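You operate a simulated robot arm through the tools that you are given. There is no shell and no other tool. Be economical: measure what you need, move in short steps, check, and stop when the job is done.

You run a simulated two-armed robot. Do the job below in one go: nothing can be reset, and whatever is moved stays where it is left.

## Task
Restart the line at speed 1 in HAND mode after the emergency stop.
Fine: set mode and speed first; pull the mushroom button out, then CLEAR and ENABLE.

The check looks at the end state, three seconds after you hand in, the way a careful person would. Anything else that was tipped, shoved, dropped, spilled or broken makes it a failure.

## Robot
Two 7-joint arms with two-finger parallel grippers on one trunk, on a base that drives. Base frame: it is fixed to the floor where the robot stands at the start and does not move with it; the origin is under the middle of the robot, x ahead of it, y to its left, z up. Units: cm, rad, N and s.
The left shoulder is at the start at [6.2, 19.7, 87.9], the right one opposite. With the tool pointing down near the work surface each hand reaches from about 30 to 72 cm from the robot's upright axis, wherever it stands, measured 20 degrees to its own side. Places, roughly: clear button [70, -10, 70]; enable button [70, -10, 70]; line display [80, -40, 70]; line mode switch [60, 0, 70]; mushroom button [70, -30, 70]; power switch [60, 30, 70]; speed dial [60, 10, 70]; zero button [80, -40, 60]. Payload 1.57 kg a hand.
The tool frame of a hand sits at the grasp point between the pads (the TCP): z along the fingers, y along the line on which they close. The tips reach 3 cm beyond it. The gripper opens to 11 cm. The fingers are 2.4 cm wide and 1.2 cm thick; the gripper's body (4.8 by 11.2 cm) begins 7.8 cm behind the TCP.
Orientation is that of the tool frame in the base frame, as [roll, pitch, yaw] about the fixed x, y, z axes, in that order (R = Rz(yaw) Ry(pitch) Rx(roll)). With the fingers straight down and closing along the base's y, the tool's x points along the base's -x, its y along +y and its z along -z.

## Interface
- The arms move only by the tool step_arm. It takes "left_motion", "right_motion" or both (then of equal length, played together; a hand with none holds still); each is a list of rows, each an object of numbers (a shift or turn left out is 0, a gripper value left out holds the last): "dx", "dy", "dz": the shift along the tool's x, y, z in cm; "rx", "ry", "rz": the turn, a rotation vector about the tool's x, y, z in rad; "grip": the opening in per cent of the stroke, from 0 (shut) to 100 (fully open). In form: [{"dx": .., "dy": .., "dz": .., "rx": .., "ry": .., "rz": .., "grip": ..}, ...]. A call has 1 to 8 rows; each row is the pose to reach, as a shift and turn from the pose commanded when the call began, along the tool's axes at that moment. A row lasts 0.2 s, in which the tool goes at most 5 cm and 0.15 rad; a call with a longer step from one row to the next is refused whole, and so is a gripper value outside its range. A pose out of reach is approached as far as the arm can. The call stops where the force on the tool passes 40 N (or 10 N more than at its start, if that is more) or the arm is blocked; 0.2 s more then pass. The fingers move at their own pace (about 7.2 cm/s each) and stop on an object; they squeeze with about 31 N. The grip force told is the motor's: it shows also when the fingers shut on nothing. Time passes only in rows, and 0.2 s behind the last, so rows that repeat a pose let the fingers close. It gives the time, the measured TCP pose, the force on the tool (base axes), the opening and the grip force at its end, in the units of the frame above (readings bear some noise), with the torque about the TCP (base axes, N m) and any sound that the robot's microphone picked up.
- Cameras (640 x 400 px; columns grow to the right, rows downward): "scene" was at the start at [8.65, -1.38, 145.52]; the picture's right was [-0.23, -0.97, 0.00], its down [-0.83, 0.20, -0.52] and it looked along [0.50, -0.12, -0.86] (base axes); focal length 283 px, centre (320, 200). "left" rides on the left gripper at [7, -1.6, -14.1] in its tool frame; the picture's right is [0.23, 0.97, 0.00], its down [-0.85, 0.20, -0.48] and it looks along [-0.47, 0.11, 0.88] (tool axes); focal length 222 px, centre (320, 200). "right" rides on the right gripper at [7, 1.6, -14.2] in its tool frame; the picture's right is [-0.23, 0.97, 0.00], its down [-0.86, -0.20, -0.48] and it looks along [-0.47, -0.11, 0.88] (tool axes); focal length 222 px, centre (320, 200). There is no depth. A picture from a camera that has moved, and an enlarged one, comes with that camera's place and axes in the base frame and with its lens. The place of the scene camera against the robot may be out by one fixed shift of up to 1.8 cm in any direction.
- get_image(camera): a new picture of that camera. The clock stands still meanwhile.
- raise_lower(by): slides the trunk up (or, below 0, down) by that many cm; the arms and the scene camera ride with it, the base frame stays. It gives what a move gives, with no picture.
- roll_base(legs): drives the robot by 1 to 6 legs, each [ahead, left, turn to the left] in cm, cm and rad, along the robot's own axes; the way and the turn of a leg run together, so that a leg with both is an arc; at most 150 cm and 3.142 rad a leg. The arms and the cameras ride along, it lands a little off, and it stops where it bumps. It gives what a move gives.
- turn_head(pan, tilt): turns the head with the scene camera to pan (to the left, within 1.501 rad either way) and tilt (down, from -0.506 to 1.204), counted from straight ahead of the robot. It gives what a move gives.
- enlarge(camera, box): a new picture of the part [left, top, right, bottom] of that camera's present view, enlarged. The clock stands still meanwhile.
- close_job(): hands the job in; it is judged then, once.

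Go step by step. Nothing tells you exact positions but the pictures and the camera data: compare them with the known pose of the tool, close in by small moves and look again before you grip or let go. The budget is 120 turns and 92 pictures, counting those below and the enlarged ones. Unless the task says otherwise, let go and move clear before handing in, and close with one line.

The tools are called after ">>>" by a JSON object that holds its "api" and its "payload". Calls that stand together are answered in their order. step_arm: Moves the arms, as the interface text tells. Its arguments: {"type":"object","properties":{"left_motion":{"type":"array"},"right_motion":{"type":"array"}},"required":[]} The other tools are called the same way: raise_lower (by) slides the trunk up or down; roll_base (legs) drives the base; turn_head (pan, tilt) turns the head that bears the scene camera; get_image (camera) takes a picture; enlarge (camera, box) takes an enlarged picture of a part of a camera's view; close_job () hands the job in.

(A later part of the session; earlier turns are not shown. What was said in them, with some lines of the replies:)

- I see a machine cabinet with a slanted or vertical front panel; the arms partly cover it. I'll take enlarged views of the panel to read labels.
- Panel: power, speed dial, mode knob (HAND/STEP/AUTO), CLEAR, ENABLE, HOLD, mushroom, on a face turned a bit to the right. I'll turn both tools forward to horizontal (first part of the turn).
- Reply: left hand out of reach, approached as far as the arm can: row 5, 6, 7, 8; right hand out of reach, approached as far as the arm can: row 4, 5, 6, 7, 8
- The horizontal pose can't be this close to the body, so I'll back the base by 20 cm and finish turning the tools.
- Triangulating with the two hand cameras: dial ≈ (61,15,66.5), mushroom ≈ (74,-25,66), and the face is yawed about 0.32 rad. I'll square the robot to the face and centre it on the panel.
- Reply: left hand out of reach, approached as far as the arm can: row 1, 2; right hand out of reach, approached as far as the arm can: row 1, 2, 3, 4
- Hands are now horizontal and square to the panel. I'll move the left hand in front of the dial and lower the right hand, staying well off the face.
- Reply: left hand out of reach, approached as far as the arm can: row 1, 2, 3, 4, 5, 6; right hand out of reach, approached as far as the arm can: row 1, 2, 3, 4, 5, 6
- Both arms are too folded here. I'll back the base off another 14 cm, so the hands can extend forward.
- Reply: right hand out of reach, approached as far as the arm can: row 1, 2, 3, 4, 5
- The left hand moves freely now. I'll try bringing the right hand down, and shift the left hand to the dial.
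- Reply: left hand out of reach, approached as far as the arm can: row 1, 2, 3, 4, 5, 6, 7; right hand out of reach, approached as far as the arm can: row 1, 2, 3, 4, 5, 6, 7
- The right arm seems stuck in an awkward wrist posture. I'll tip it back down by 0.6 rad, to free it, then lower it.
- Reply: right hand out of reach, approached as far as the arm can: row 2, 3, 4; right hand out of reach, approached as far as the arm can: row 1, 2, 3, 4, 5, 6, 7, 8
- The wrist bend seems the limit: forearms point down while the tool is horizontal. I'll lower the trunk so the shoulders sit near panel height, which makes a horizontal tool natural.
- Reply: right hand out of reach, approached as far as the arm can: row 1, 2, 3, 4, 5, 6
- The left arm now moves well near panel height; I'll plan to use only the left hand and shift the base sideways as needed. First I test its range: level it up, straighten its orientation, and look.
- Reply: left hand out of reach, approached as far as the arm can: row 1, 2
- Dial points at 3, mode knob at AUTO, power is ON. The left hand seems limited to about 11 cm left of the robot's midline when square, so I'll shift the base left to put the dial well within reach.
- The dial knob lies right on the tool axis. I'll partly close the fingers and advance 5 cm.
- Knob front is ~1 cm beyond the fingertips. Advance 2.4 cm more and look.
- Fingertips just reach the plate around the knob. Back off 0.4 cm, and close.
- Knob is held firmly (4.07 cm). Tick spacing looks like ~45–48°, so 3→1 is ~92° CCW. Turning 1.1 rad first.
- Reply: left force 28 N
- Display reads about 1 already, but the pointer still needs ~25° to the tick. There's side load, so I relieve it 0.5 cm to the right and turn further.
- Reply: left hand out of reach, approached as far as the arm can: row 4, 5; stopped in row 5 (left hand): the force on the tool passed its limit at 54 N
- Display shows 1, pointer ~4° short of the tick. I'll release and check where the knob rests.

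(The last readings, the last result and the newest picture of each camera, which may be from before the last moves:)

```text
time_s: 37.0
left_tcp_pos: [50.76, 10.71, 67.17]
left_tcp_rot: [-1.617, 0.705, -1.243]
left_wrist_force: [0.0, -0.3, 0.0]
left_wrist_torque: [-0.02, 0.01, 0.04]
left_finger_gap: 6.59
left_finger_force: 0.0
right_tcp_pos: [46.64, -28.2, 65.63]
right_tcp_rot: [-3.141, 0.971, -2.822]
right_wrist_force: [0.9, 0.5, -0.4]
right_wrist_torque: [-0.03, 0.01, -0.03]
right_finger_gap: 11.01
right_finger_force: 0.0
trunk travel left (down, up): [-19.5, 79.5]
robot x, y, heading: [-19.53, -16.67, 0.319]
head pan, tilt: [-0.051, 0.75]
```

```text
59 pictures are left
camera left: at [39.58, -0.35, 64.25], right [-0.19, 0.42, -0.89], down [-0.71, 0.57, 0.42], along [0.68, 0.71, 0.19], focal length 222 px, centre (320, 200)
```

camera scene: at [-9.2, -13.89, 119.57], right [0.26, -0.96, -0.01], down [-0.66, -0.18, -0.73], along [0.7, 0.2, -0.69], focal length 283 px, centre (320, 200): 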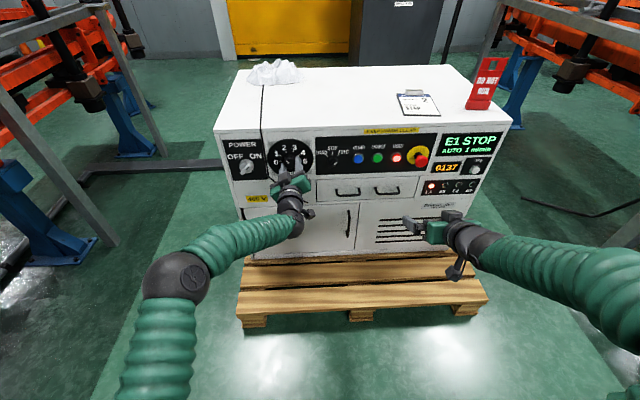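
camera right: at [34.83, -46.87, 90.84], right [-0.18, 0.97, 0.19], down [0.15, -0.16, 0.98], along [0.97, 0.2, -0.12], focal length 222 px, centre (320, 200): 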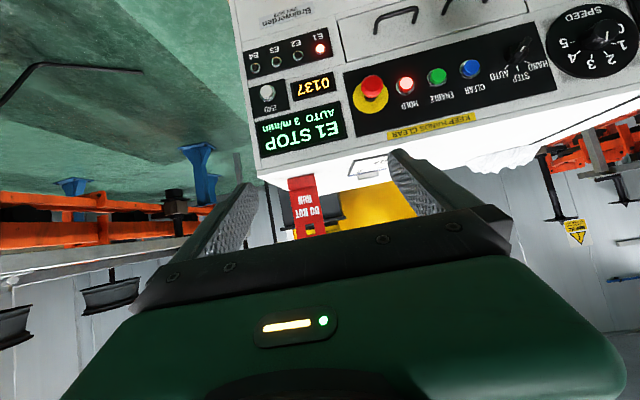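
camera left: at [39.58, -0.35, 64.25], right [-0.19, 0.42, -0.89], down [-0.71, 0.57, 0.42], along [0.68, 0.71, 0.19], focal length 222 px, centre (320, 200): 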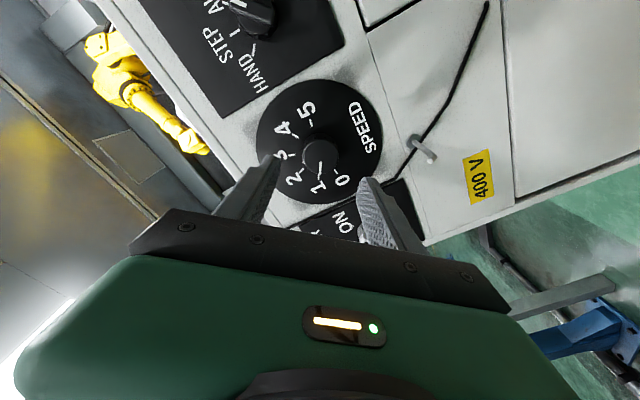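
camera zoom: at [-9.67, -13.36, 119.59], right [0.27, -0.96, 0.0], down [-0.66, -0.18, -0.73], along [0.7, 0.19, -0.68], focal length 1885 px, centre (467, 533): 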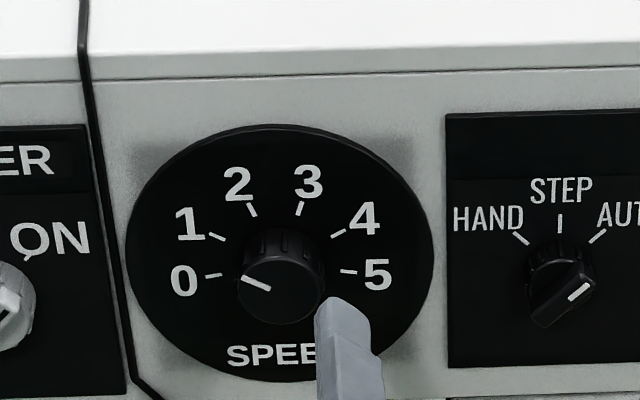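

The knob snapped right onto tick 1. Next: mode knob, ~13 cm to the right. I move the base right 13 cm and rotate the left hand to align with the bar-shaped knob at AUTO (~45°).

>>> {"api": "roll_base", "payload": {"legs": [[0, -13, 0]]}}

>>> {"api": "step_arm", "payload": {"left_motion": [{"rz": 0.14}, {"rz": 0.28}, {"rz": 0.42}, {"rz": 0.56}, {"rz": 0.7}, {"rz": 0.84}, {"rz": 0.98}, {"rz": 1.12}]}}

>>> {"api": "step_arm", "payload": {"left_motion": [{"rz": 0.14}, {"rz": 0.28}, {"rz": 0.42}, {"rz": 0.53}, {"rz": 0.53}]}}

>>> {"api": "get_image", "payload": {"camera": "left"}}

>>> {"api": "get_image", "payload": {"camera": "scene"}}

```text
time_s: 38.2
left_tcp_pos: [54.88, -1.58, 67.03]
left_tcp_rot: [-1.618, 0.704, -1.241]
left_wrist_force: [0.0, -0.7, 0.1]
left_wrist_torque: [0.02, 0.0, -0.01]
left_finger_gap: 6.6
left_finger_force: 0.2
right_tcp_pos: [50.68, -40.64, 65.73]
right_tcp_rot: [-3.141, 0.968, -2.822]
right_wrist_force: [-0.2, 0.5, 0.1]
right_wrist_torque: [0.02, 0.01, -0.01]
right_finger_gap: 10.99
right_finger_force: 0.1
trunk travel left (down, up): [-19.5, 79.5]
robot x, y, heading: [-15.15, -29.06, 0.319]
head pan, tilt: [-0.051, 0.75]
```

```text
time_s: 40.0
left_tcp_pos: [54.77, -1.76, 67.23]
left_tcp_rot: [1.702, 1.31, 2.056]
left_wrist_force: [-0.3, 0.0, 0.4]
left_wrist_torque: [-0.01, -0.01, -0.04]
left_finger_gap: 6.59
left_finger_force: 0.1
right_tcp_pos: [50.55, -40.59, 65.7]
right_tcp_rot: [3.139, 0.97, -2.826]
right_wrist_force: [0.1, 0.4, -0.1]
right_wrist_torque: [-0.02, -0.03, 0.01]
right_finger_gap: 11.0
right_finger_force: 0.0
trunk travel left (down, up): [-19.5, 79.5]
robot x, y, heading: [-15.43, -29.16, 0.316]
head pan, tilt: [-0.051, 0.75]
```

```text
time_s: 41.2
left_tcp_pos: [54.84, -1.74, 67.26]
left_tcp_rot: [1.619, 0.784, 1.963]
left_wrist_force: [0.0, 0.4, 0.6]
left_wrist_torque: [0.02, -0.03, 0.04]
left_finger_gap: 6.58
left_finger_force: 0.0
right_tcp_pos: [50.59, -40.62, 65.77]
right_tcp_rot: [3.139, 0.972, -2.825]
right_wrist_force: [0.3, -0.2, -0.8]
right_wrist_torque: [0.0, 0.01, 0.01]
right_finger_gap: 10.99
right_finger_force: 0.0
trunk travel left (down, up): [-19.5, 79.5]
robot x, y, heading: [-15.07, -29.19, 0.317]
head pan, tilt: [-0.051, 0.75]
```

```text
58 pictures are left
camera left: at [39.98, -3.26, 61.55], right [-0.28, 0.8, 0.53], down [-0.26, -0.59, 0.76], along [0.92, 0.08, 0.38], focal length 222 px, centre (320, 200)
```

left: 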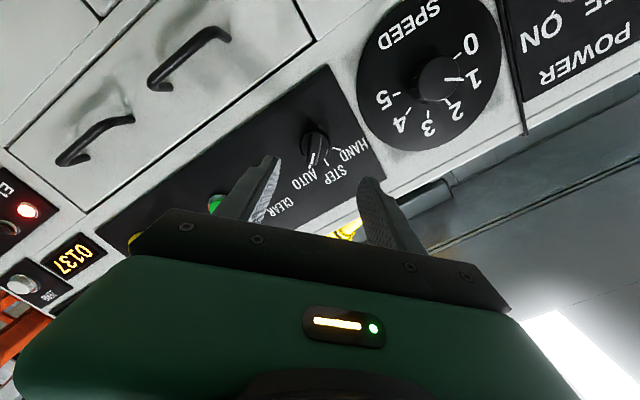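

```text
57 pictures are left
camera scene: at [-5.58, -25.78, 119.59], right [0.27, -0.96, 0.0], down [-0.66, -0.18, -0.73], along [0.7, 0.19, -0.68], focal length 283 px, centre (320, 200)
```

scene: 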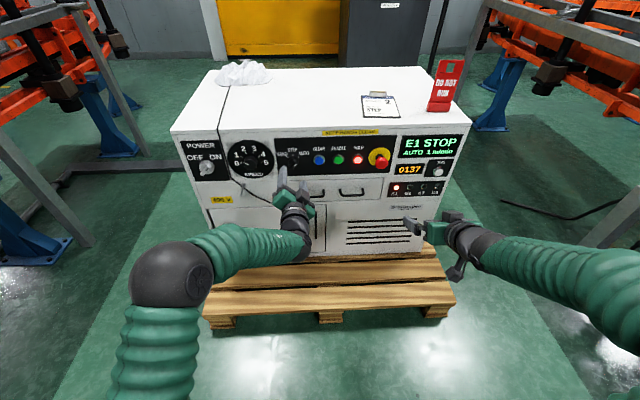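

>>> {"api": "enlarge", "payload": {"camera": "left", "box": [240, 90, 400, 190]}}

```text
4.00 times, centred on (320, 140) of left
camera zoom: at [39.98, -3.26, 61.55], right [-0.28, 0.8, 0.53], down [-0.26, -0.59, 0.76], along [0.92, 0.08, 0.38], focal length 888 px, centre (320, 440)
```

zoom: 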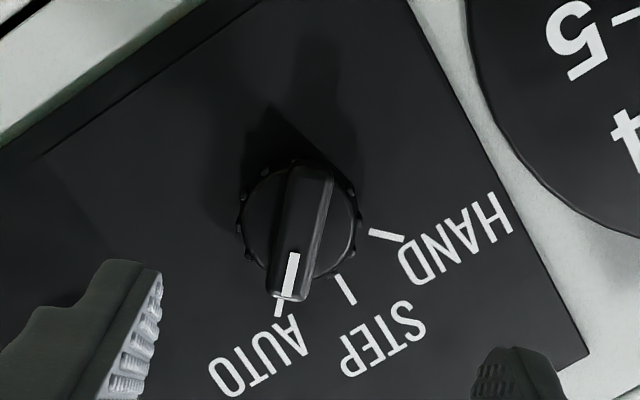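

Fingers are aligned with the bar. Centre by ~0.5 cm and advance 5.5 cm.

>>> {"api": "step_arm", "payload": {"left_motion": [{"dx": 0.37, "dy": -0.5}, {"dx": 0.37, "dy": -0.5, "dz": 2}, {"dx": 0.37, "dy": -0.5, "dz": 4}, {"dx": 0.37, "dy": -0.5, "dz": 5.5}, {"dx": 0.37, "dy": -0.5, "dz": 5.5}]}}

>>> {"api": "enlarge", "payload": {"camera": "left", "box": [200, 60, 440, 210]}}

>>> {"api": "enlarge", "payload": {"camera": "scene", "box": [240, 120, 352, 190]}}

```text
time_s: 42.4
left_tcp_pos: [60.07, 0.01, 66.27]
left_tcp_rot: [1.62, 0.783, 1.963]
left_wrist_force: [-0.5, 0.4, -0.1]
left_wrist_torque: [0.0, -0.01, 0.01]
left_finger_gap: 6.62
left_finger_force: 0.1
right_tcp_pos: [50.55, -40.68, 65.69]
right_tcp_rot: [3.14, 0.972, -2.826]
right_wrist_force: [0.2, 0.1, 0.2]
right_wrist_torque: [0.02, 0.02, 0.04]
right_finger_gap: 11.02
right_finger_force: 0.1
trunk travel left (down, up): [-19.5, 79.5]
robot x, y, heading: [-15.59, -29.1, 0.32]
head pan, tilt: [-0.051, 0.75]
```

```text
2.67 times, centred on (320, 135) of left
camera zoom: at [45.19, -1.44, 60.76], right [-0.28, 0.8, 0.53], down [-0.26, -0.59, 0.76], along [0.92, 0.08, 0.38], focal length 592 px, centre (320, 373)
```

zoom: 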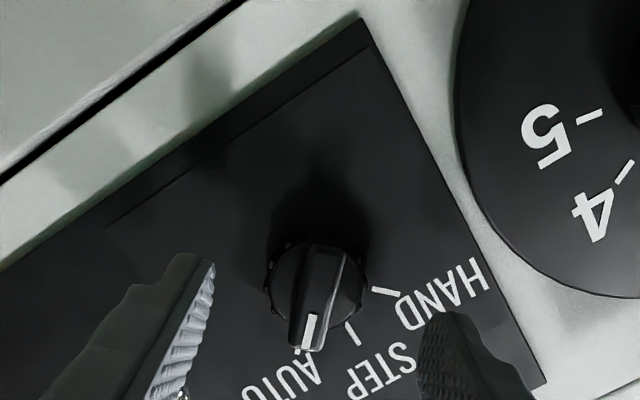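

```text
5.71 times, centred on (296, 155) of scene
camera zoom: at [-5.56, -25.77, 119.59], right [0.27, -0.96, 0.0], down [-0.66, -0.18, -0.73], along [0.7, 0.19, -0.68], focal length 1616 px, centre (457, 457)
```

zoom: 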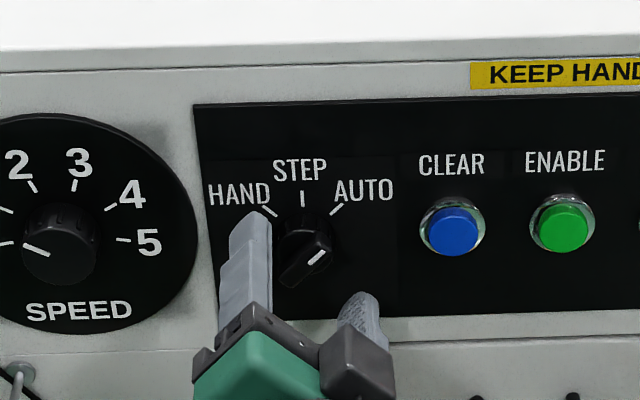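

Well centred. Advance 2.2 cm and close on the bar.

>>> {"api": "step_arm", "payload": {"left_motion": [{"dz": 0.8}, {"dz": 1.6}, {"dz": 2.2}, {"dz": 2.2, "grip": 30}, {"dz": 2.2, "grip": 0}, {"dz": 2.2, "grip": 0}, {"dz": 2.2, "grip": 0}]}}

>>> {"api": "enlarge", "payload": {"camera": "scene", "box": [240, 120, 352, 190]}}

```text
time_s: 44.0
left_tcp_pos: [61.93, 0.81, 66.14]
left_tcp_rot: [1.622, 0.783, 1.964]
left_wrist_force: [-1.8, -6.7, -3.4]
left_wrist_torque: [-0.01, 0.01, -0.32]
left_finger_gap: 3.11
left_finger_force: 40.2
right_tcp_pos: [50.67, -40.7, 65.61]
right_tcp_rot: [3.137, 0.97, -2.826]
right_wrist_force: [-0.1, 0.3, 0.8]
right_wrist_torque: [-0.02, 0.01, -0.02]
right_finger_gap: 11.02
right_finger_force: 0.1
trunk travel left (down, up): [-19.5, 79.5]
robot x, y, heading: [-15.48, -29.25, 0.324]
head pan, tilt: [-0.051, 0.75]
```

```text
5.71 times, centred on (296, 155) of scene
camera zoom: at [-5.47, -25.85, 119.58], right [0.27, -0.96, 0.0], down [-0.66, -0.18, -0.73], along [0.7, 0.19, -0.68], focal length 1616 px, centre (457, 457)
```

zoom: 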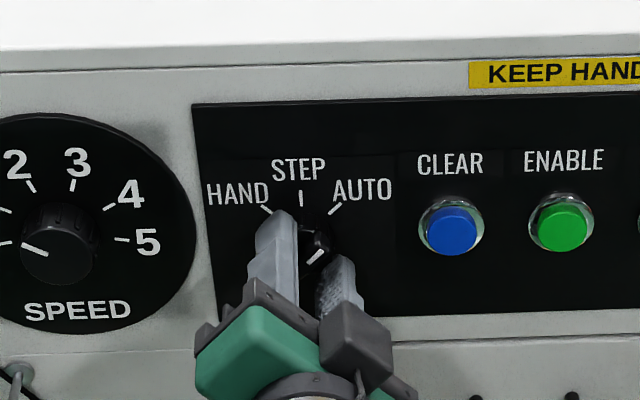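

Gripping the knob. Turn CCW 1.1 rad with a small shift to relieve side load.

>>> {"api": "step_arm", "payload": {"left_motion": [{"rz": -0.14, "dx": -0.1, "dy": -0.1}, {"rz": -0.28, "dx": -0.15, "dy": -0.15}, {"rz": -0.42, "dx": -0.2, "dy": -0.2}, {"rz": -0.56, "dx": -0.25, "dy": -0.25}, {"rz": -0.7, "dx": -0.3, "dy": -0.3}, {"rz": -0.84, "dx": -0.3, "dy": -0.3}, {"rz": -0.98, "dx": -0.3, "dy": -0.3}, {"rz": -1.1, "dx": -0.3, "dy": -0.3}]}}

>>> {"api": "enlarge", "payload": {"camera": "scene", "box": [240, 120, 352, 190]}}

```text
time_s: 45.8
left_tcp_pos: [62.24, 0.93, 66.13]
left_tcp_rot: [-1.679, 1.248, -1.315]
left_wrist_force: [-28.3, 8.5, -11.1]
left_wrist_torque: [-0.35, 1.27, 0.35]
left_finger_gap: 3.14
left_finger_force: 40.3
right_tcp_pos: [50.47, -40.35, 65.87]
right_tcp_rot: [-3.136, 0.971, -2.822]
right_wrist_force: [-0.3, 0.5, 0.2]
right_wrist_torque: [0.02, -0.01, -0.02]
right_finger_gap: 11.02
right_finger_force: 0.0
trunk travel left (down, up): [-19.5, 79.5]
robot x, y, heading: [-15.37, -29.25, 0.317]
head pan, tilt: [-0.051, 0.75]
```

```text
5.71 times, centred on (296, 155) of scene
camera zoom: at [-5.72, -25.39, 119.59], right [0.27, -0.96, 0.0], down [-0.66, -0.18, -0.73], along [0.7, 0.19, -0.68], focal length 1616 px, centre (457, 457)
```

zoom: 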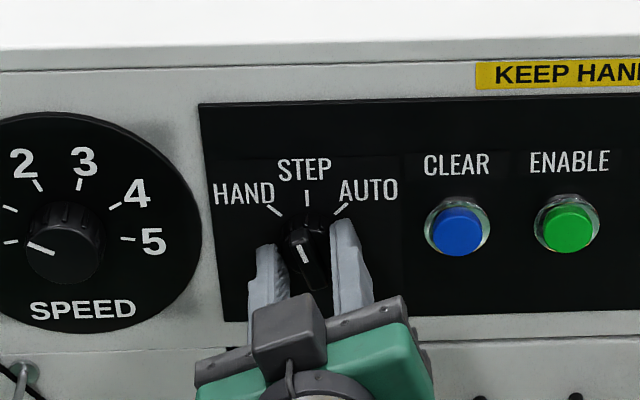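

>>> {"api": "step_arm", "payload": {"left_motion": [{"dz": -0.4}, {"rz": -0.13, "dz": -0.4}, {"rz": -0.26, "dz": -0.4}, {"rz": -0.39, "dz": -0.4}, {"rz": -0.5, "dz": -0.4}, {"rz": -0.5, "dz": -0.4}]}}

>>> {"api": "enlarge", "payload": {"camera": "scene", "box": [240, 120, 352, 190]}}

>>> {"api": "enlarge", "payload": {"camera": "scene", "box": [370, 120, 482, 190]}}

```text
time_s: 47.2
left_tcp_pos: [61.67, 0.67, 66.2]
left_tcp_rot: [-1.617, 0.753, -1.242]
left_wrist_force: [14.0, 24.9, -5.0]
left_wrist_torque: [0.46, 0.06, 0.73]
left_finger_gap: 3.1
left_finger_force: 39.8
right_tcp_pos: [50.54, -40.37, 65.68]
right_tcp_rot: [-3.139, 0.969, -2.821]
right_wrist_force: [-0.3, -0.7, -0.1]
right_wrist_torque: [-0.05, -0.01, 0.0]
right_finger_gap: 11.0
right_finger_force: 0.0
trunk travel left (down, up): [-19.5, 79.5]
robot x, y, heading: [-15.47, -29.46, 0.32]
head pan, tilt: [-0.051, 0.75]
```

```text
5.71 times, centred on (296, 155) of scene
camera zoom: at [-5.32, -25.23, 119.55], right [0.27, -0.96, 0.0], down [-0.66, -0.18, -0.73], along [0.7, 0.19, -0.69], focal length 1616 px, centre (457, 457)
```

zoom: 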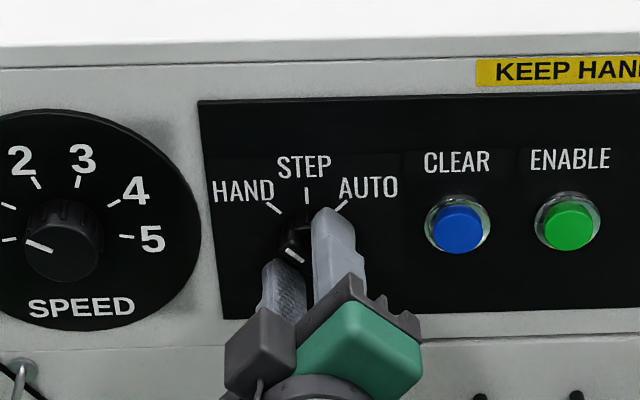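

```text
5.71 times, centred on (426, 155) of scene
camera zoom: at [-5.32, -25.23, 119.55], right [0.27, -0.96, 0.0], down [-0.66, -0.18, -0.73], along [0.7, 0.19, -0.69], focal length 1616 px, centre (-286, 457)
```

zoom: 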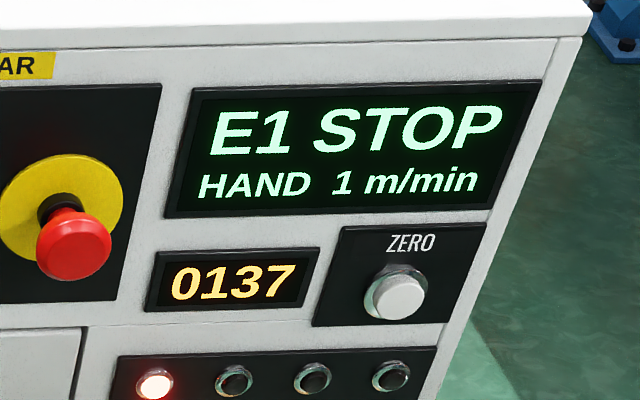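

Display: HAND, 1 m/min. I relieve the side load, release, retreat, and return the hand to neutral roll.

>>> {"api": "step_arm", "payload": {"left_motion": [{"dx": -0.2, "dy": 0.2, "dz": 0.2}, {"dx": -0.2, "dy": 0.2, "dz": 0.2, "grip": 60}, {"dx": -0.2, "dy": 0.2, "dz": 0.2, "grip": 60}, {"dz": -2}, {"dz": -5.5}, {"dz": -9}, {"dz": -11}]}}

>>> {"api": "step_arm", "payload": {"left_motion": [{"rz": 0.14}, {"rz": 0.28}, {"rz": 0.42}, {"rz": 0.56}, {"rz": 0.7}, {"rz": 0.82}, {"rz": 0.82, "grip": 100}]}}

>>> {"api": "roll_base", "payload": {"legs": [[0, -26, 0]]}}

>>> {"api": "get_image", "payload": {"camera": "left"}}

>>> {"api": "get_image", "payload": {"camera": "scene"}}

```text
time_s: 48.8
left_tcp_pos: [51.47, -3.38, 66.77]
left_tcp_rot: [-1.617, 0.755, -1.243]
left_wrist_force: [-0.1, -0.2, -0.4]
left_wrist_torque: [0.0, 0.02, 0.02]
left_finger_gap: 6.6
left_finger_force: 0.0
right_tcp_pos: [50.49, -40.61, 65.71]
right_tcp_rot: [3.14, 0.97, -2.826]
right_wrist_force: [0.2, -0.3, 0.6]
right_wrist_torque: [0.0, 0.03, -0.03]
right_finger_gap: 10.98
right_finger_force: 0.1
trunk travel left (down, up): [-19.5, 79.5]
robot x, y, heading: [-15.61, -28.8, 0.317]
head pan, tilt: [-0.051, 0.75]
```

```text
time_s: 50.4
left_tcp_pos: [51.4, -3.53, 66.63]
left_tcp_rot: [2.928, 1.537, -2.992]
left_wrist_force: [-1.0, 0.1, 0.0]
left_wrist_torque: [-0.01, -0.01, 0.0]
left_finger_gap: 11.0
left_finger_force: 0.0
right_tcp_pos: [50.59, -40.65, 65.64]
right_tcp_rot: [3.14, 0.971, -2.826]
right_wrist_force: [0.7, -0.8, -0.4]
right_wrist_torque: [0.01, 0.01, 0.01]
right_finger_gap: 10.98
right_finger_force: 0.2
trunk travel left (down, up): [-19.5, 79.5]
robot x, y, heading: [-15.6, -29.36, 0.32]
head pan, tilt: [-0.051, 0.75]
```

```text
time_s: 52.3
left_tcp_pos: [59.72, -28.2, 66.67]
left_tcp_rot: [2.998, 1.536, -2.923]
left_wrist_force: [-0.3, -0.1, 0.7]
left_wrist_torque: [0.01, 0.0, -0.02]
left_finger_gap: 11.01
left_finger_force: 0.0
right_tcp_pos: [58.93, -65.4, 65.79]
right_tcp_rot: [3.141, 0.971, -2.824]
right_wrist_force: [0.1, -0.2, -0.3]
right_wrist_torque: [0.0, 0.0, 0.01]
right_finger_gap: 11.01
right_finger_force: 0.1
trunk travel left (down, up): [-19.5, 79.5]
robot x, y, heading: [-7.21, -54.09, 0.316]
head pan, tilt: [-0.051, 0.75]
```

```text
49 pictures are left
camera left: at [46.72, -34.84, 60.14], right [-0.35, 0.91, -0.22], down [-0.49, 0.03, 0.87], along [0.8, 0.41, 0.44], focal length 222 px, centre (320, 200)
```

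left: 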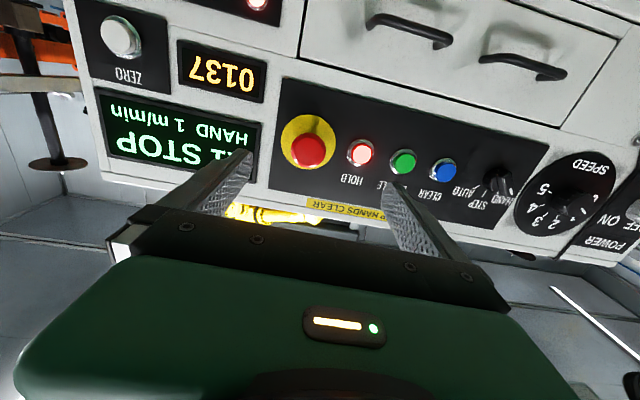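

```text
48 pictures are left
camera scene: at [2.58, -50.44, 119.59], right [0.27, -0.96, 0.0], down [-0.66, -0.18, -0.73], along [0.7, 0.19, -0.68], focal length 283 px, centre (320, 200)
```

scene: 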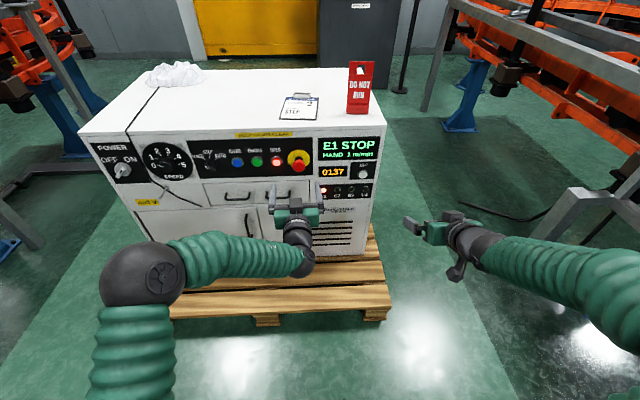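

Set for the mushroom head. I roll the gripper 45° so the fingers clear the HOLD button, and centre on the head.

>>> {"api": "step_arm", "payload": {"left_motion": [{"dx": 0.27, "dy": -1.4, "rz": 0.14, "grip": 60}, {"dx": 0.27, "dy": -1.4, "rz": 0.28}, {"dx": 0.27, "dy": -1.4, "rz": 0.42}, {"dx": 0.27, "dy": -1.4, "rz": 0.56}, {"dx": 0.27, "dy": -1.4, "rz": 0.7}, {"dx": 0.27, "dy": -1.4, "rz": 0.78}, {"dx": 0.27, "dy": -1.4, "rz": 0.78}]}}

>>> {"api": "get_image", "payload": {"camera": "left"}}

>>> {"api": "enlarge", "payload": {"camera": "scene", "box": [220, 120, 380, 220]}}

```text
time_s: 53.9
left_tcp_pos: [60.14, -29.57, 66.5]
left_tcp_rot: [1.616, 0.782, 1.96]
left_wrist_force: [-0.1, -1.0, -0.6]
left_wrist_torque: [-0.01, -0.01, 0.0]
left_finger_gap: 6.61
left_finger_force: 0.0
right_tcp_pos: [58.7, -65.58, 65.8]
right_tcp_rot: [3.14, 0.972, -2.828]
right_wrist_force: [-0.3, 0.1, 0.0]
right_wrist_torque: [0.0, 0.01, -0.01]
right_finger_gap: 10.98
right_finger_force: 0.0
trunk travel left (down, up): [-19.5, 79.5]
robot x, y, heading: [-7.52, -53.78, 0.318]
head pan, tilt: [-0.051, 0.75]
```

```text
47 pictures are left
camera left: at [45.3, -31.2, 60.86], right [-0.28, 0.8, 0.53], down [-0.26, -0.59, 0.76], along [0.92, 0.08, 0.38], focal length 222 px, centre (320, 200)
```

left: 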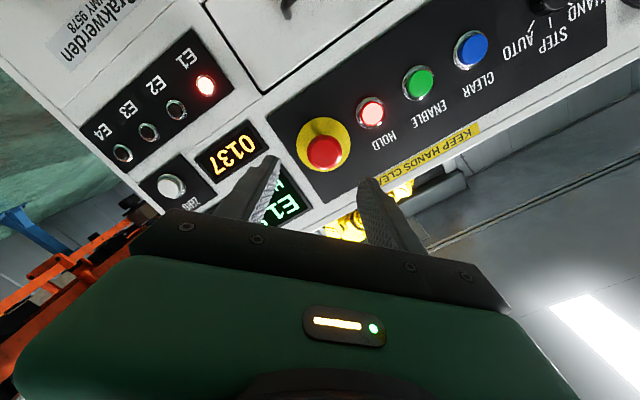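

```text
4.00 times, centred on (300, 170) of scene
camera zoom: at [2.62, -50.61, 119.59], right [0.27, -0.96, 0.0], down [-0.66, -0.18, -0.73], along [0.7, 0.19, -0.68], focal length 1131 px, centre (400, 320)
```

zoom: 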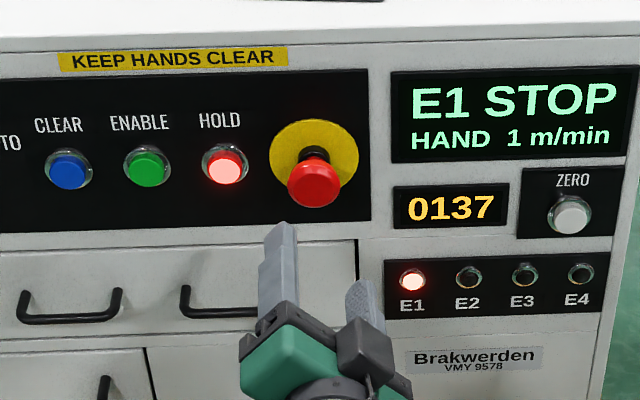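

>>> {"api": "step_arm", "payload": {"left_motion": [{"dx": 0.13, "dy": 0.53, "dz": 1}, {"dx": 0.13, "dy": 0.53, "dz": 3}, {"dx": 0.13, "dy": 0.53, "dz": 5}, {"dx": 0.13, "dy": 0.53, "dz": 7}, {"dx": 0.13, "dy": 0.53, "dz": 7}]}}

>>> {"api": "get_image", "payload": {"camera": "left"}}

>>> {"api": "enlarge", "payload": {"camera": "scene", "box": [240, 130, 352, 200]}}

```text
time_s: 55.1
left_tcp_pos: [66.54, -26.73, 66.61]
left_tcp_rot: [1.616, 0.785, 1.962]
left_wrist_force: [0.3, 0.0, -0.8]
left_wrist_torque: [0.0, 0.0, -0.01]
left_finger_gap: 6.6
left_finger_force: 0.0
right_tcp_pos: [58.74, -65.4, 65.64]
right_tcp_rot: [3.137, 0.973, -2.825]
right_wrist_force: [0.1, -0.6, 0.4]
right_wrist_torque: [-0.03, 0.0, -0.01]
right_finger_gap: 11.02
right_finger_force: 0.0
trunk travel left (down, up): [-19.5, 79.5]
robot x, y, heading: [-7.26, -53.79, 0.318]
head pan, tilt: [-0.051, 0.75]
```

```text
45 pictures are left
camera left: at [51.72, -28.3, 60.87], right [-0.28, 0.8, 0.53], down [-0.26, -0.59, 0.76], along [0.92, 0.08, 0.38], focal length 222 px, centre (320, 200)
```

left: 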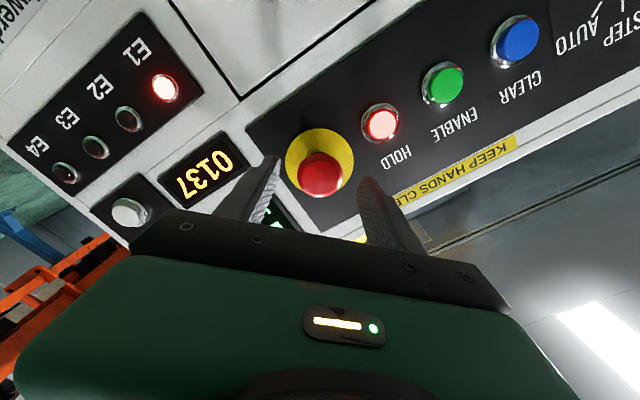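

```text
5.71 times, centred on (296, 165) of scene
camera zoom: at [2.64, -50.6, 119.59], right [0.27, -0.96, 0.0], down [-0.66, -0.18, -0.73], along [0.7, 0.19, -0.68], focal length 1616 px, centre (457, 400)
```

zoom: 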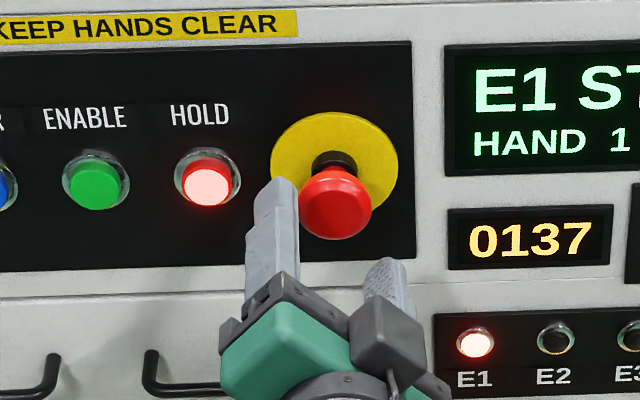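

Head front is at the fingertips, centred. Advance 2.8 cm, close.

>>> {"api": "step_arm", "payload": {"left_motion": [{"dz": 1}, {"dz": 2}, {"dz": 2.8}, {"dz": 2.8, "grip": 30}, {"dz": 2.8, "grip": 0}, {"dz": 2.8, "grip": 0}, {"dz": 2.8, "grip": 0}]}}

>>> {"api": "enlarge", "payload": {"camera": "scene", "box": [240, 130, 352, 200]}}

```text
time_s: 56.7
left_tcp_pos: [69.03, -25.73, 66.54]
left_tcp_rot: [1.614, 0.783, 1.961]
left_wrist_force: [1.0, 2.3, 1.8]
left_wrist_torque: [0.05, -0.06, 0.07]
left_finger_gap: 3.96
left_finger_force: 44.7
right_tcp_pos: [58.7, -65.47, 65.76]
right_tcp_rot: [3.138, 0.973, -2.825]
right_wrist_force: [0.6, 0.4, -0.4]
right_wrist_torque: [-0.05, -0.03, 0.0]
right_finger_gap: 11.01
right_finger_force: 0.0
trunk travel left (down, up): [-19.5, 79.5]
robot x, y, heading: [-7.63, -53.87, 0.318]
head pan, tilt: [-0.051, 0.75]
```

```text
5.71 times, centred on (296, 165) of scene
camera zoom: at [2.62, -50.57, 119.6], right [0.27, -0.96, 0.0], down [-0.66, -0.18, -0.73], along [0.7, 0.19, -0.68], focal length 1616 px, centre (457, 400)
```

zoom: 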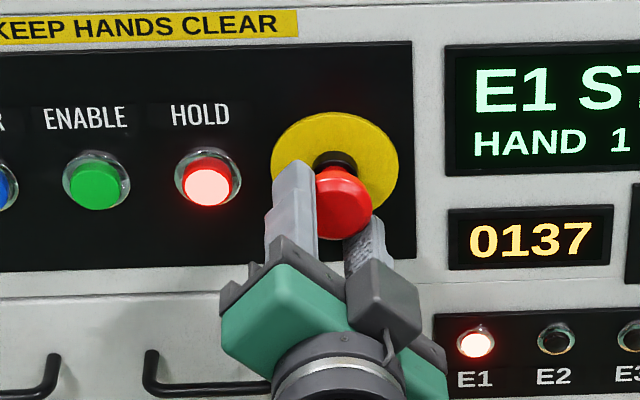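

Head held at 3.96 cm. Pull straight back in small steps.

>>> {"api": "step_arm", "payload": {"left_motion": [{"dz": -0.3}, {"dz": -0.6}, {"dz": -0.9}, {"dz": -1.2}, {"dz": -1.5}]}}

>>> {"api": "enlarge", "payload": {"camera": "scene", "box": [240, 120, 400, 220]}}

```text
time_s: 57.9
left_tcp_pos: [68.23, -26.09, 66.63]
left_tcp_rot: [1.614, 0.784, 1.964]
left_wrist_force: [36.1, 8.6, -7.3]
left_wrist_torque: [-0.02, -0.16, -0.05]
left_finger_gap: 3.97
left_finger_force: 44.4
right_tcp_pos: [58.97, -65.49, 65.42]
right_tcp_rot: [3.138, 0.971, -2.825]
right_wrist_force: [0.0, -0.1, -1.0]
right_wrist_torque: [-0.01, -0.01, 0.03]
right_finger_gap: 11.0
right_finger_force: 0.1
trunk travel left (down, up): [-19.5, 79.5]
robot x, y, heading: [-7.27, -54.1, 0.319]
head pan, tilt: [-0.051, 0.75]
stopped in row 5 (left hand): the force on the tool passed its limit at 44 N (the readings are from after the stop); the commanded pose is now the measured one
```

```text
4.00 times, centred on (320, 170) of scene
camera zoom: at [3.4, -50.48, 119.49], right [0.27, -0.96, 0.0], down [-0.66, -0.18, -0.73], along [0.7, 0.19, -0.69], focal length 1131 px, centre (320, 320)
```

zoom: 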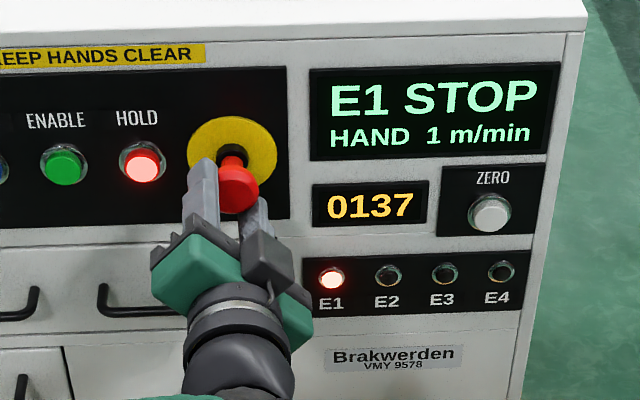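

The head came out ~0.9 cm and hit an end stop; a red collar now shows. Release and retreat to see that it stays out.

>>> {"api": "step_arm", "payload": {"left_motion": [{"grip": 30}, {"grip": 60}, {"grip": 60}, {"dz": -2}, {"dz": -5}, {"dz": -8}, {"dz": -10}]}}

>>> {"api": "enlarge", "payload": {"camera": "scene", "box": [220, 120, 380, 220]}}

```text
time_s: 59.5
left_tcp_pos: [58.41, -29.72, 67.25]
left_tcp_rot: [1.606, 0.786, 1.957]
left_wrist_force: [-0.4, 0.3, -0.3]
left_wrist_torque: [0.0, 0.0, 0.01]
left_finger_gap: 6.59
left_finger_force: 0.1
right_tcp_pos: [58.6, -65.49, 65.93]
right_tcp_rot: [3.136, 0.975, -2.826]
right_wrist_force: [-0.2, 0.6, -1.2]
right_wrist_torque: [-0.02, 0.0, -0.03]
right_finger_gap: 10.99
right_finger_force: 0.1
trunk travel left (down, up): [-19.5, 79.5]
robot x, y, heading: [-7.44, -53.83, 0.321]
head pan, tilt: [-0.051, 0.75]
```

```text
4.00 times, centred on (300, 170) of scene
camera zoom: at [2.66, -50.61, 119.6], right [0.27, -0.96, 0.0], down [-0.66, -0.18, -0.73], along [0.7, 0.19, -0.68], focal length 1131 px, centre (400, 320)
```

zoom: 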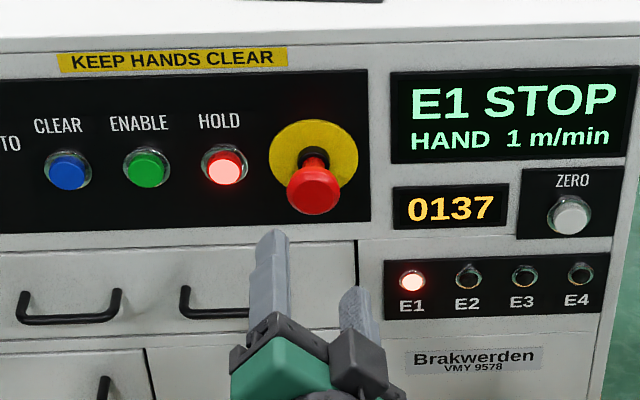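

The mushroom stays out. Now to CLEAR/ENABLE: base left 17 cm, hand back to neutral, fingers shut to make a pusher.

>>> {"api": "roll_base", "payload": {"legs": [[0, 17, 0]]}}

>>> {"api": "step_arm", "payload": {"left_motion": [{"rz": -0.14, "grip": 0}, {"rz": -0.28}, {"rz": -0.42}, {"rz": -0.56}, {"rz": -0.7}, {"rz": -0.78, "rx": 0.03}, {"rz": -0.78, "rx": 0.03}]}}

>>> {"api": "get_image", "payload": {"camera": "left"}}

>>> {"api": "get_image", "payload": {"camera": "scene"}}

```text
time_s: 60.9
left_tcp_pos: [53.3, -13.89, 67.19]
left_tcp_rot: [1.605, 0.782, 1.953]
left_wrist_force: [-0.3, -1.1, 0.1]
left_wrist_torque: [0.0, -0.03, 0.04]
left_finger_gap: 6.61
left_finger_force: 0.1
right_tcp_pos: [53.44, -49.75, 65.84]
right_tcp_rot: [3.132, 0.974, -2.834]
right_wrist_force: [-0.1, -0.6, -0.4]
right_wrist_torque: [0.09, 0.0, -0.01]
right_finger_gap: 11.0
right_finger_force: 0.1
trunk travel left (down, up): [-19.5, 79.5]
robot x, y, heading: [-12.43, -37.68, 0.319]
head pan, tilt: [-0.051, 0.75]
```

```text
time_s: 62.5
left_tcp_pos: [53.11, -13.66, 67.24]
left_tcp_rot: [3.092, 1.538, -2.859]
left_wrist_force: [-0.9, 0.5, 0.4]
left_wrist_torque: [-0.01, -0.01, -0.02]
left_finger_gap: 0.02
left_finger_force: 21.6
right_tcp_pos: [53.22, -49.43, 65.96]
right_tcp_rot: [3.14, 0.974, -2.825]
right_wrist_force: [0.5, -0.3, 0.5]
right_wrist_torque: [0.02, 0.0, 0.0]
right_finger_gap: 10.99
right_finger_force: 0.0
trunk travel left (down, up): [-19.5, 79.5]
robot x, y, heading: [-12.6, -37.49, 0.321]
head pan, tilt: [-0.051, 0.75]
```

```text
40 pictures are left
camera left: at [39.98, -19.93, 60.77], right [-0.33, 0.92, -0.23], down [-0.49, 0.04, 0.87], along [0.81, 0.39, 0.44], focal length 222 px, centre (320, 200)
```

left: 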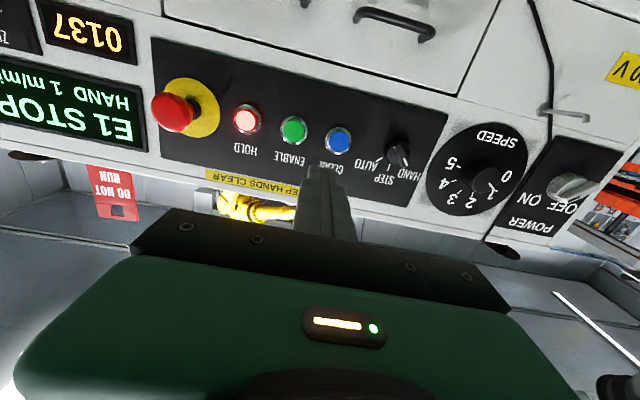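

```text
39 pictures are left
camera scene: at [-2.64, -34.48, 119.6], right [0.26, -0.96, 0.0], down [-0.66, -0.18, -0.73], along [0.7, 0.19, -0.68], focal length 283 px, centre (320, 200)
```

scene: 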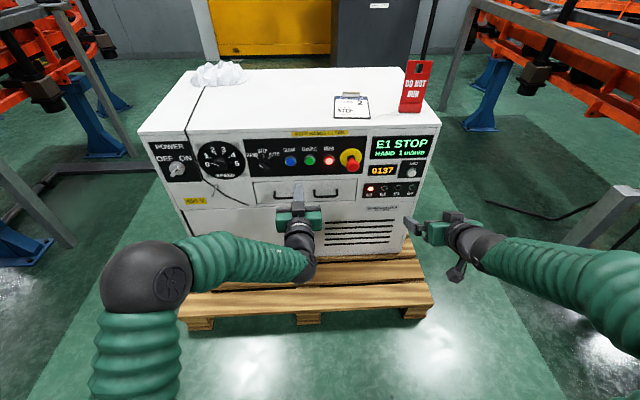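

CLEAR lies ~2.4 cm left of the tool axis. Align and advance to near the button, then check.

>>> {"api": "step_arm", "payload": {"left_motion": [{"dx": 0.6, "dy": 2.4}, {"dx": 0.6, "dy": 2.4, "dz": 3}, {"dx": 0.6, "dy": 2.4, "dz": 6}, {"dx": 0.6, "dy": 2.4, "dz": 9}, {"dx": 0.6, "dy": 2.4, "dz": 10}, {"dx": 0.6, "dy": 2.4, "dz": 10}]}}

>>> {"api": "enlarge", "payload": {"camera": "left", "box": [200, 60, 440, 210]}}

>>> {"api": "enlarge", "payload": {"camera": "scene", "box": [240, 130, 352, 200]}}

```text
time_s: 63.9
left_tcp_pos: [61.8, -8.23, 66.34]
left_tcp_rot: [3.047, 1.535, -2.905]
left_wrist_force: [-0.8, -0.8, 0.1]
left_wrist_torque: [0.01, 0.01, 0.01]
left_finger_gap: 0.0
left_finger_force: 21.7
right_tcp_pos: [53.18, -49.48, 66.01]
right_tcp_rot: [3.139, 0.976, -2.827]
right_wrist_force: [-0.1, -0.1, 0.9]
right_wrist_torque: [0.02, -0.02, 0.02]
right_finger_gap: 10.97
right_finger_force: 0.0
trunk travel left (down, up): [-19.5, 79.5]
robot x, y, heading: [-12.98, -37.96, 0.319]
head pan, tilt: [-0.051, 0.75]
```

```text
2.67 times, centred on (320, 135) of left
camera zoom: at [48.61, -14.39, 59.76], right [-0.33, 0.92, -0.22], down [-0.49, 0.04, 0.87], along [0.81, 0.39, 0.44], focal length 592 px, centre (320, 373)
```

zoom: 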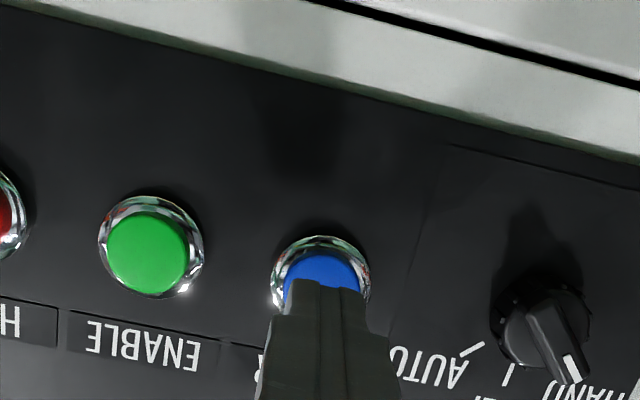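

```text
5.71 times, centred on (296, 165) of scene
camera zoom: at [-2.62, -34.47, 119.59], right [0.26, -0.96, 0.0], down [-0.66, -0.18, -0.73], along [0.7, 0.19, -0.68], focal length 1616 px, centre (457, 400)
```

zoom: 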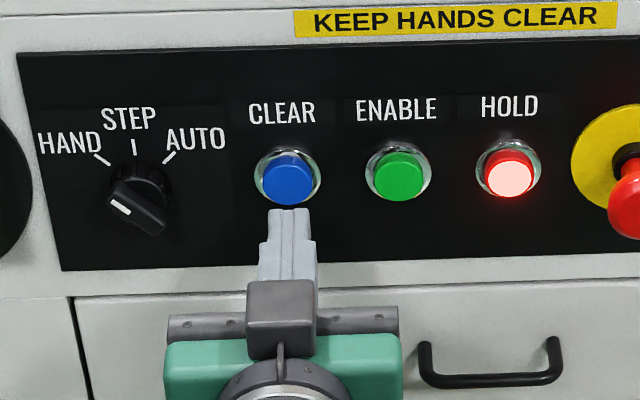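

Aligned with CLEAR. Press slowly.

>>> {"api": "step_arm", "payload": {"left_motion": [{"dz": 1}, {"dz": 1.6}, {"dz": 2.0}, {"dz": 2.4}, {"dz": 2.7}, {"dz": 3.0}]}}

>>> {"api": "enlarge", "payload": {"camera": "scene", "box": [270, 120, 430, 220]}}

```text
time_s: 65.3
left_tcp_pos: [64.66, -7.15, 66.1]
left_tcp_rot: [3.05, 1.536, -2.901]
left_wrist_force: [-1.5, 0.1, -0.9]
left_wrist_torque: [-0.01, 0.01, 0.01]
left_finger_gap: 0.0
left_finger_force: 21.4
right_tcp_pos: [53.3, -49.44, 66.09]
right_tcp_rot: [3.139, 0.976, -2.829]
right_wrist_force: [0.5, 0.5, -0.5]
right_wrist_torque: [0.01, -0.01, 0.01]
right_finger_gap: 11.02
right_finger_force: 0.0
trunk travel left (down, up): [-19.5, 79.5]
robot x, y, heading: [-12.29, -37.77, 0.32]
head pan, tilt: [-0.051, 0.75]
heard: click
```

```text
4.00 times, centred on (350, 170) of scene
camera zoom: at [-2.62, -34.46, 119.59], right [0.26, -0.96, 0.0], down [-0.66, -0.18, -0.73], along [0.7, 0.19, -0.68], focal length 1131 px, centre (200, 320)
```

zoom: 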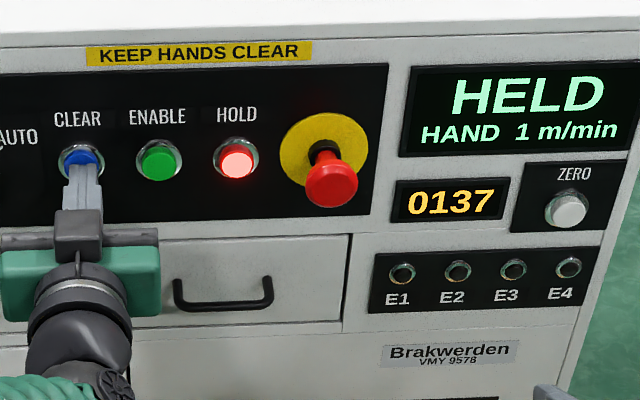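

Click heard: fault cleared, display says HELD. Retract 3 cm and shift 6.1 cm right to ENABLE.

>>> {"api": "step_arm", "payload": {"left_motion": [{"dz": -1.5}, {"dz": -3}, {"dz": -3, "dy": -2}, {"dz": -3, "dy": -4}, {"dz": -3, "dy": -6.1}, {"dz": -3, "dy": -6.1}]}}

>>> {"api": "enlarge", "payload": {"camera": "left", "box": [200, 60, 440, 210]}}

>>> {"api": "enlarge", "payload": {"camera": "scene", "box": [240, 130, 352, 200]}}

```text
time_s: 66.7
left_tcp_pos: [63.69, -13.87, 66.35]
left_tcp_rot: [3.041, 1.538, -2.908]
left_wrist_force: [0.3, -0.8, 0.1]
left_wrist_torque: [0.01, -0.05, -0.02]
left_finger_gap: 0.0
left_finger_force: 21.1
right_tcp_pos: [53.31, -49.43, 65.95]
right_tcp_rot: [3.139, 0.975, -2.828]
right_wrist_force: [0.7, 0.2, -0.1]
right_wrist_torque: [0.01, -0.04, 0.02]
right_finger_gap: 11.0
right_finger_force: 0.1
trunk travel left (down, up): [-19.5, 79.5]
robot x, y, heading: [-12.45, -38.05, 0.318]
head pan, tilt: [-0.051, 0.75]
```

```text
2.67 times, centred on (320, 135) of left
camera zoom: at [50.59, -20.15, 59.83], right [-0.33, 0.92, -0.22], down [-0.49, 0.04, 0.87], along [0.81, 0.39, 0.44], focal length 592 px, centre (320, 373)
```

zoom: 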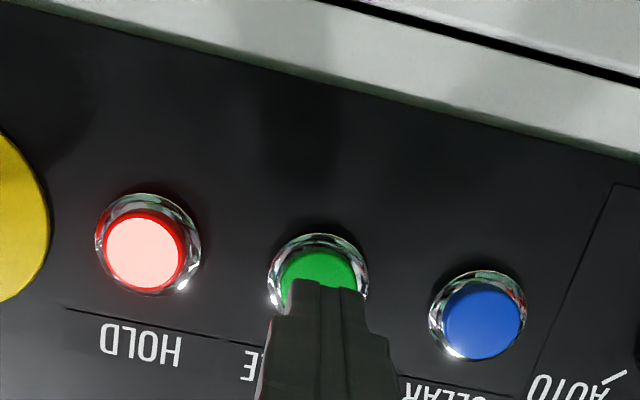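

```text
5.71 times, centred on (296, 165) of scene
camera zoom: at [-2.61, -34.49, 119.59], right [0.26, -0.96, 0.0], down [-0.66, -0.18, -0.73], along [0.7, 0.19, -0.68], focal length 1616 px, centre (457, 400)
```

zoom: 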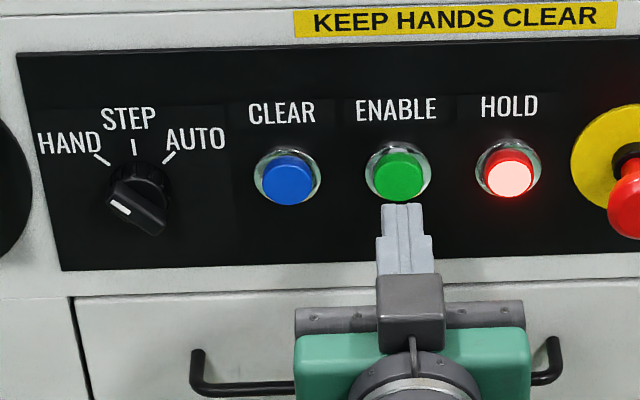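

Aligned with ENABLE, same standoff. Press it.

>>> {"api": "step_arm", "payload": {"left_motion": [{"dz": 1}, {"dz": 1.6}, {"dz": 2.0}, {"dz": 2.4}, {"dz": 2.7}, {"dz": 3.0}]}}

>>> {"api": "enlarge", "payload": {"camera": "scene", "box": [270, 120, 430, 220]}}

```text
time_s: 68.1
left_tcp_pos: [66.58, -12.93, 66.23]
left_tcp_rot: [3.032, 1.535, -2.919]
left_wrist_force: [-3.4, -1.2, -1.3]
left_wrist_torque: [0.0, -0.04, 0.01]
left_finger_gap: 0.02
left_finger_force: 21.0
right_tcp_pos: [53.14, -49.4, 65.98]
right_tcp_rot: [3.138, 0.975, -2.827]
right_wrist_force: [0.9, -0.3, 0.5]
right_wrist_torque: [-0.01, 0.01, 0.0]
right_finger_gap: 11.02
right_finger_force: 0.1
trunk travel left (down, up): [-19.5, 79.5]
robot x, y, heading: [-12.7, -37.93, 0.318]
head pan, tilt: [-0.051, 0.75]
heard: click
```

```text
4.00 times, centred on (350, 170) of scene
camera zoom: at [-2.63, -34.5, 119.59], right [0.26, -0.96, 0.0], down [-0.66, -0.18, -0.73], along [0.7, 0.19, -0.68], focal length 1131 px, centre (200, 320)
```

zoom: 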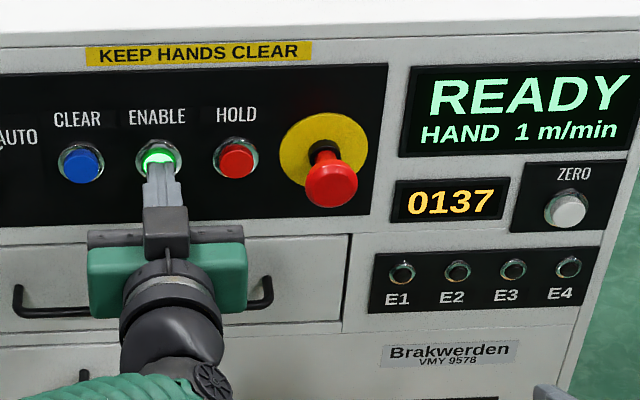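

Display: READY, HAND, 1 m/min, green lit. Retreat and check the final state.

>>> {"api": "step_arm", "payload": {"left_motion": [{"dz": -3}, {"dz": -6}, {"dz": -9}, {"dz": -12}, {"dz": -14}, {"dz": -14}, {"dz": -14}]}}

>>> {"api": "roll_base", "payload": {"legs": [[-10, 0, 0]]}}

>>> {"api": "get_image", "payload": {"camera": "scene"}}

>>> {"api": "enlarge", "payload": {"camera": "scene", "box": [260, 100, 440, 212]}}

>>> {"api": "enlarge", "payload": {"camera": "scene", "box": [130, 100, 310, 212]}}

```text
time_s: 69.7
left_tcp_pos: [53.28, -17.47, 66.79]
left_tcp_rot: [3.045, 1.537, -2.906]
left_wrist_force: [0.4, 0.1, -0.4]
left_wrist_torque: [0.02, 0.0, 0.01]
left_finger_gap: 0.0
left_finger_force: 21.6
right_tcp_pos: [53.21, -49.39, 65.87]
right_tcp_rot: [3.14, 0.977, -2.828]
right_wrist_force: [-0.6, 0.1, 0.1]
right_wrist_torque: [0.02, 0.01, 0.0]
right_finger_gap: 11.0
right_finger_force: 0.0
trunk travel left (down, up): [-19.5, 79.5]
robot x, y, heading: [-12.49, -37.63, 0.32]
head pan, tilt: [-0.051, 0.75]
```

```text
time_s: 70.9
left_tcp_pos: [43.84, -20.73, 66.86]
left_tcp_rot: [3.039, 1.539, -2.91]
left_wrist_force: [0.2, 0.5, 0.8]
left_wrist_torque: [-0.01, 0.05, -0.01]
left_finger_gap: 0.0
left_finger_force: 22.0
right_tcp_pos: [43.64, -52.7, 65.92]
right_tcp_rot: [3.141, 0.975, -2.828]
right_wrist_force: [0.5, -0.1, 0.2]
right_wrist_torque: [-0.02, -0.01, -0.01]
right_finger_gap: 11.02
right_finger_force: 0.0
trunk travel left (down, up): [-19.5, 79.5]
robot x, y, heading: [-21.8, -41.26, 0.318]
head pan, tilt: [-0.051, 0.75]
```

```text
32 pictures are left
camera scene: at [-12.27, -37.69, 119.61], right [0.26, -0.96, 0.0], down [-0.66, -0.18, -0.73], along [0.7, 0.19, -0.68], focal length 283 px, centre (320, 200)
```

scene: 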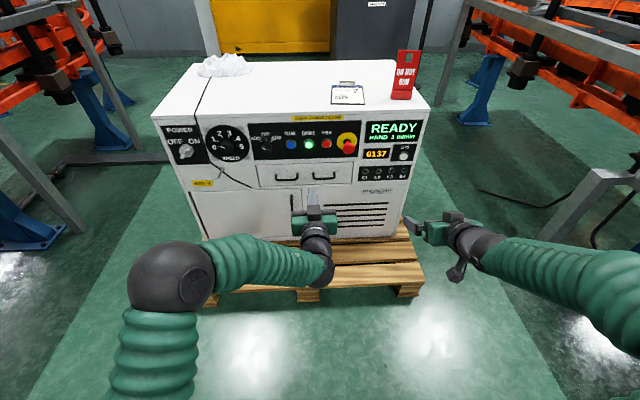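

```text
3.56 times, centred on (350, 156) of scene
camera zoom: at [-12.27, -37.69, 119.61], right [0.26, -0.96, 0.0], down [-0.66, -0.18, -0.73], along [0.7, 0.19, -0.68], focal length 1005 px, centre (213, 356)
```

zoom: 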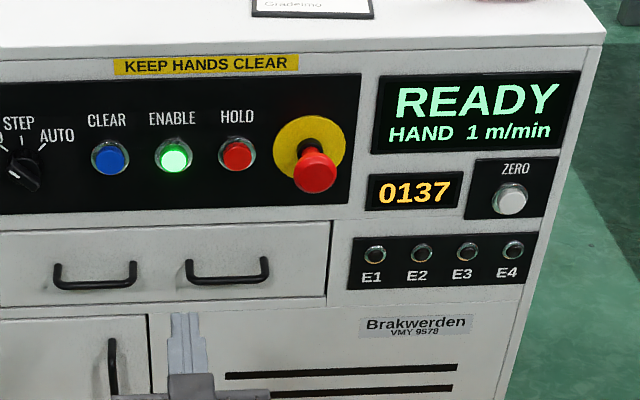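

```text
3.56 times, centred on (220, 156) of scene
camera zoom: at [-12.27, -37.69, 119.61], right [0.26, -0.96, 0.0], down [-0.66, -0.18, -0.73], along [0.7, 0.19, -0.68], focal length 1005 px, centre (676, 356)
```

zoom: 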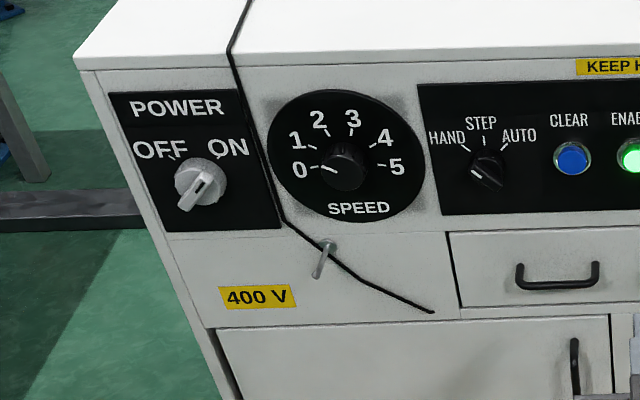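

The panel reads READY, HAND, 1 m/min. The mushroom is out, the fault lamps are off, and nothing else was disturbed, so I'm handing in.

>>> {"api": "close_job", "payload": {}}

```text
The job is handed in.
```

The line is reset after the emergency stop: the display reads READY, HAND, 1 m/min, with the mushroom button out, the fault cleared and ENABLE lit.
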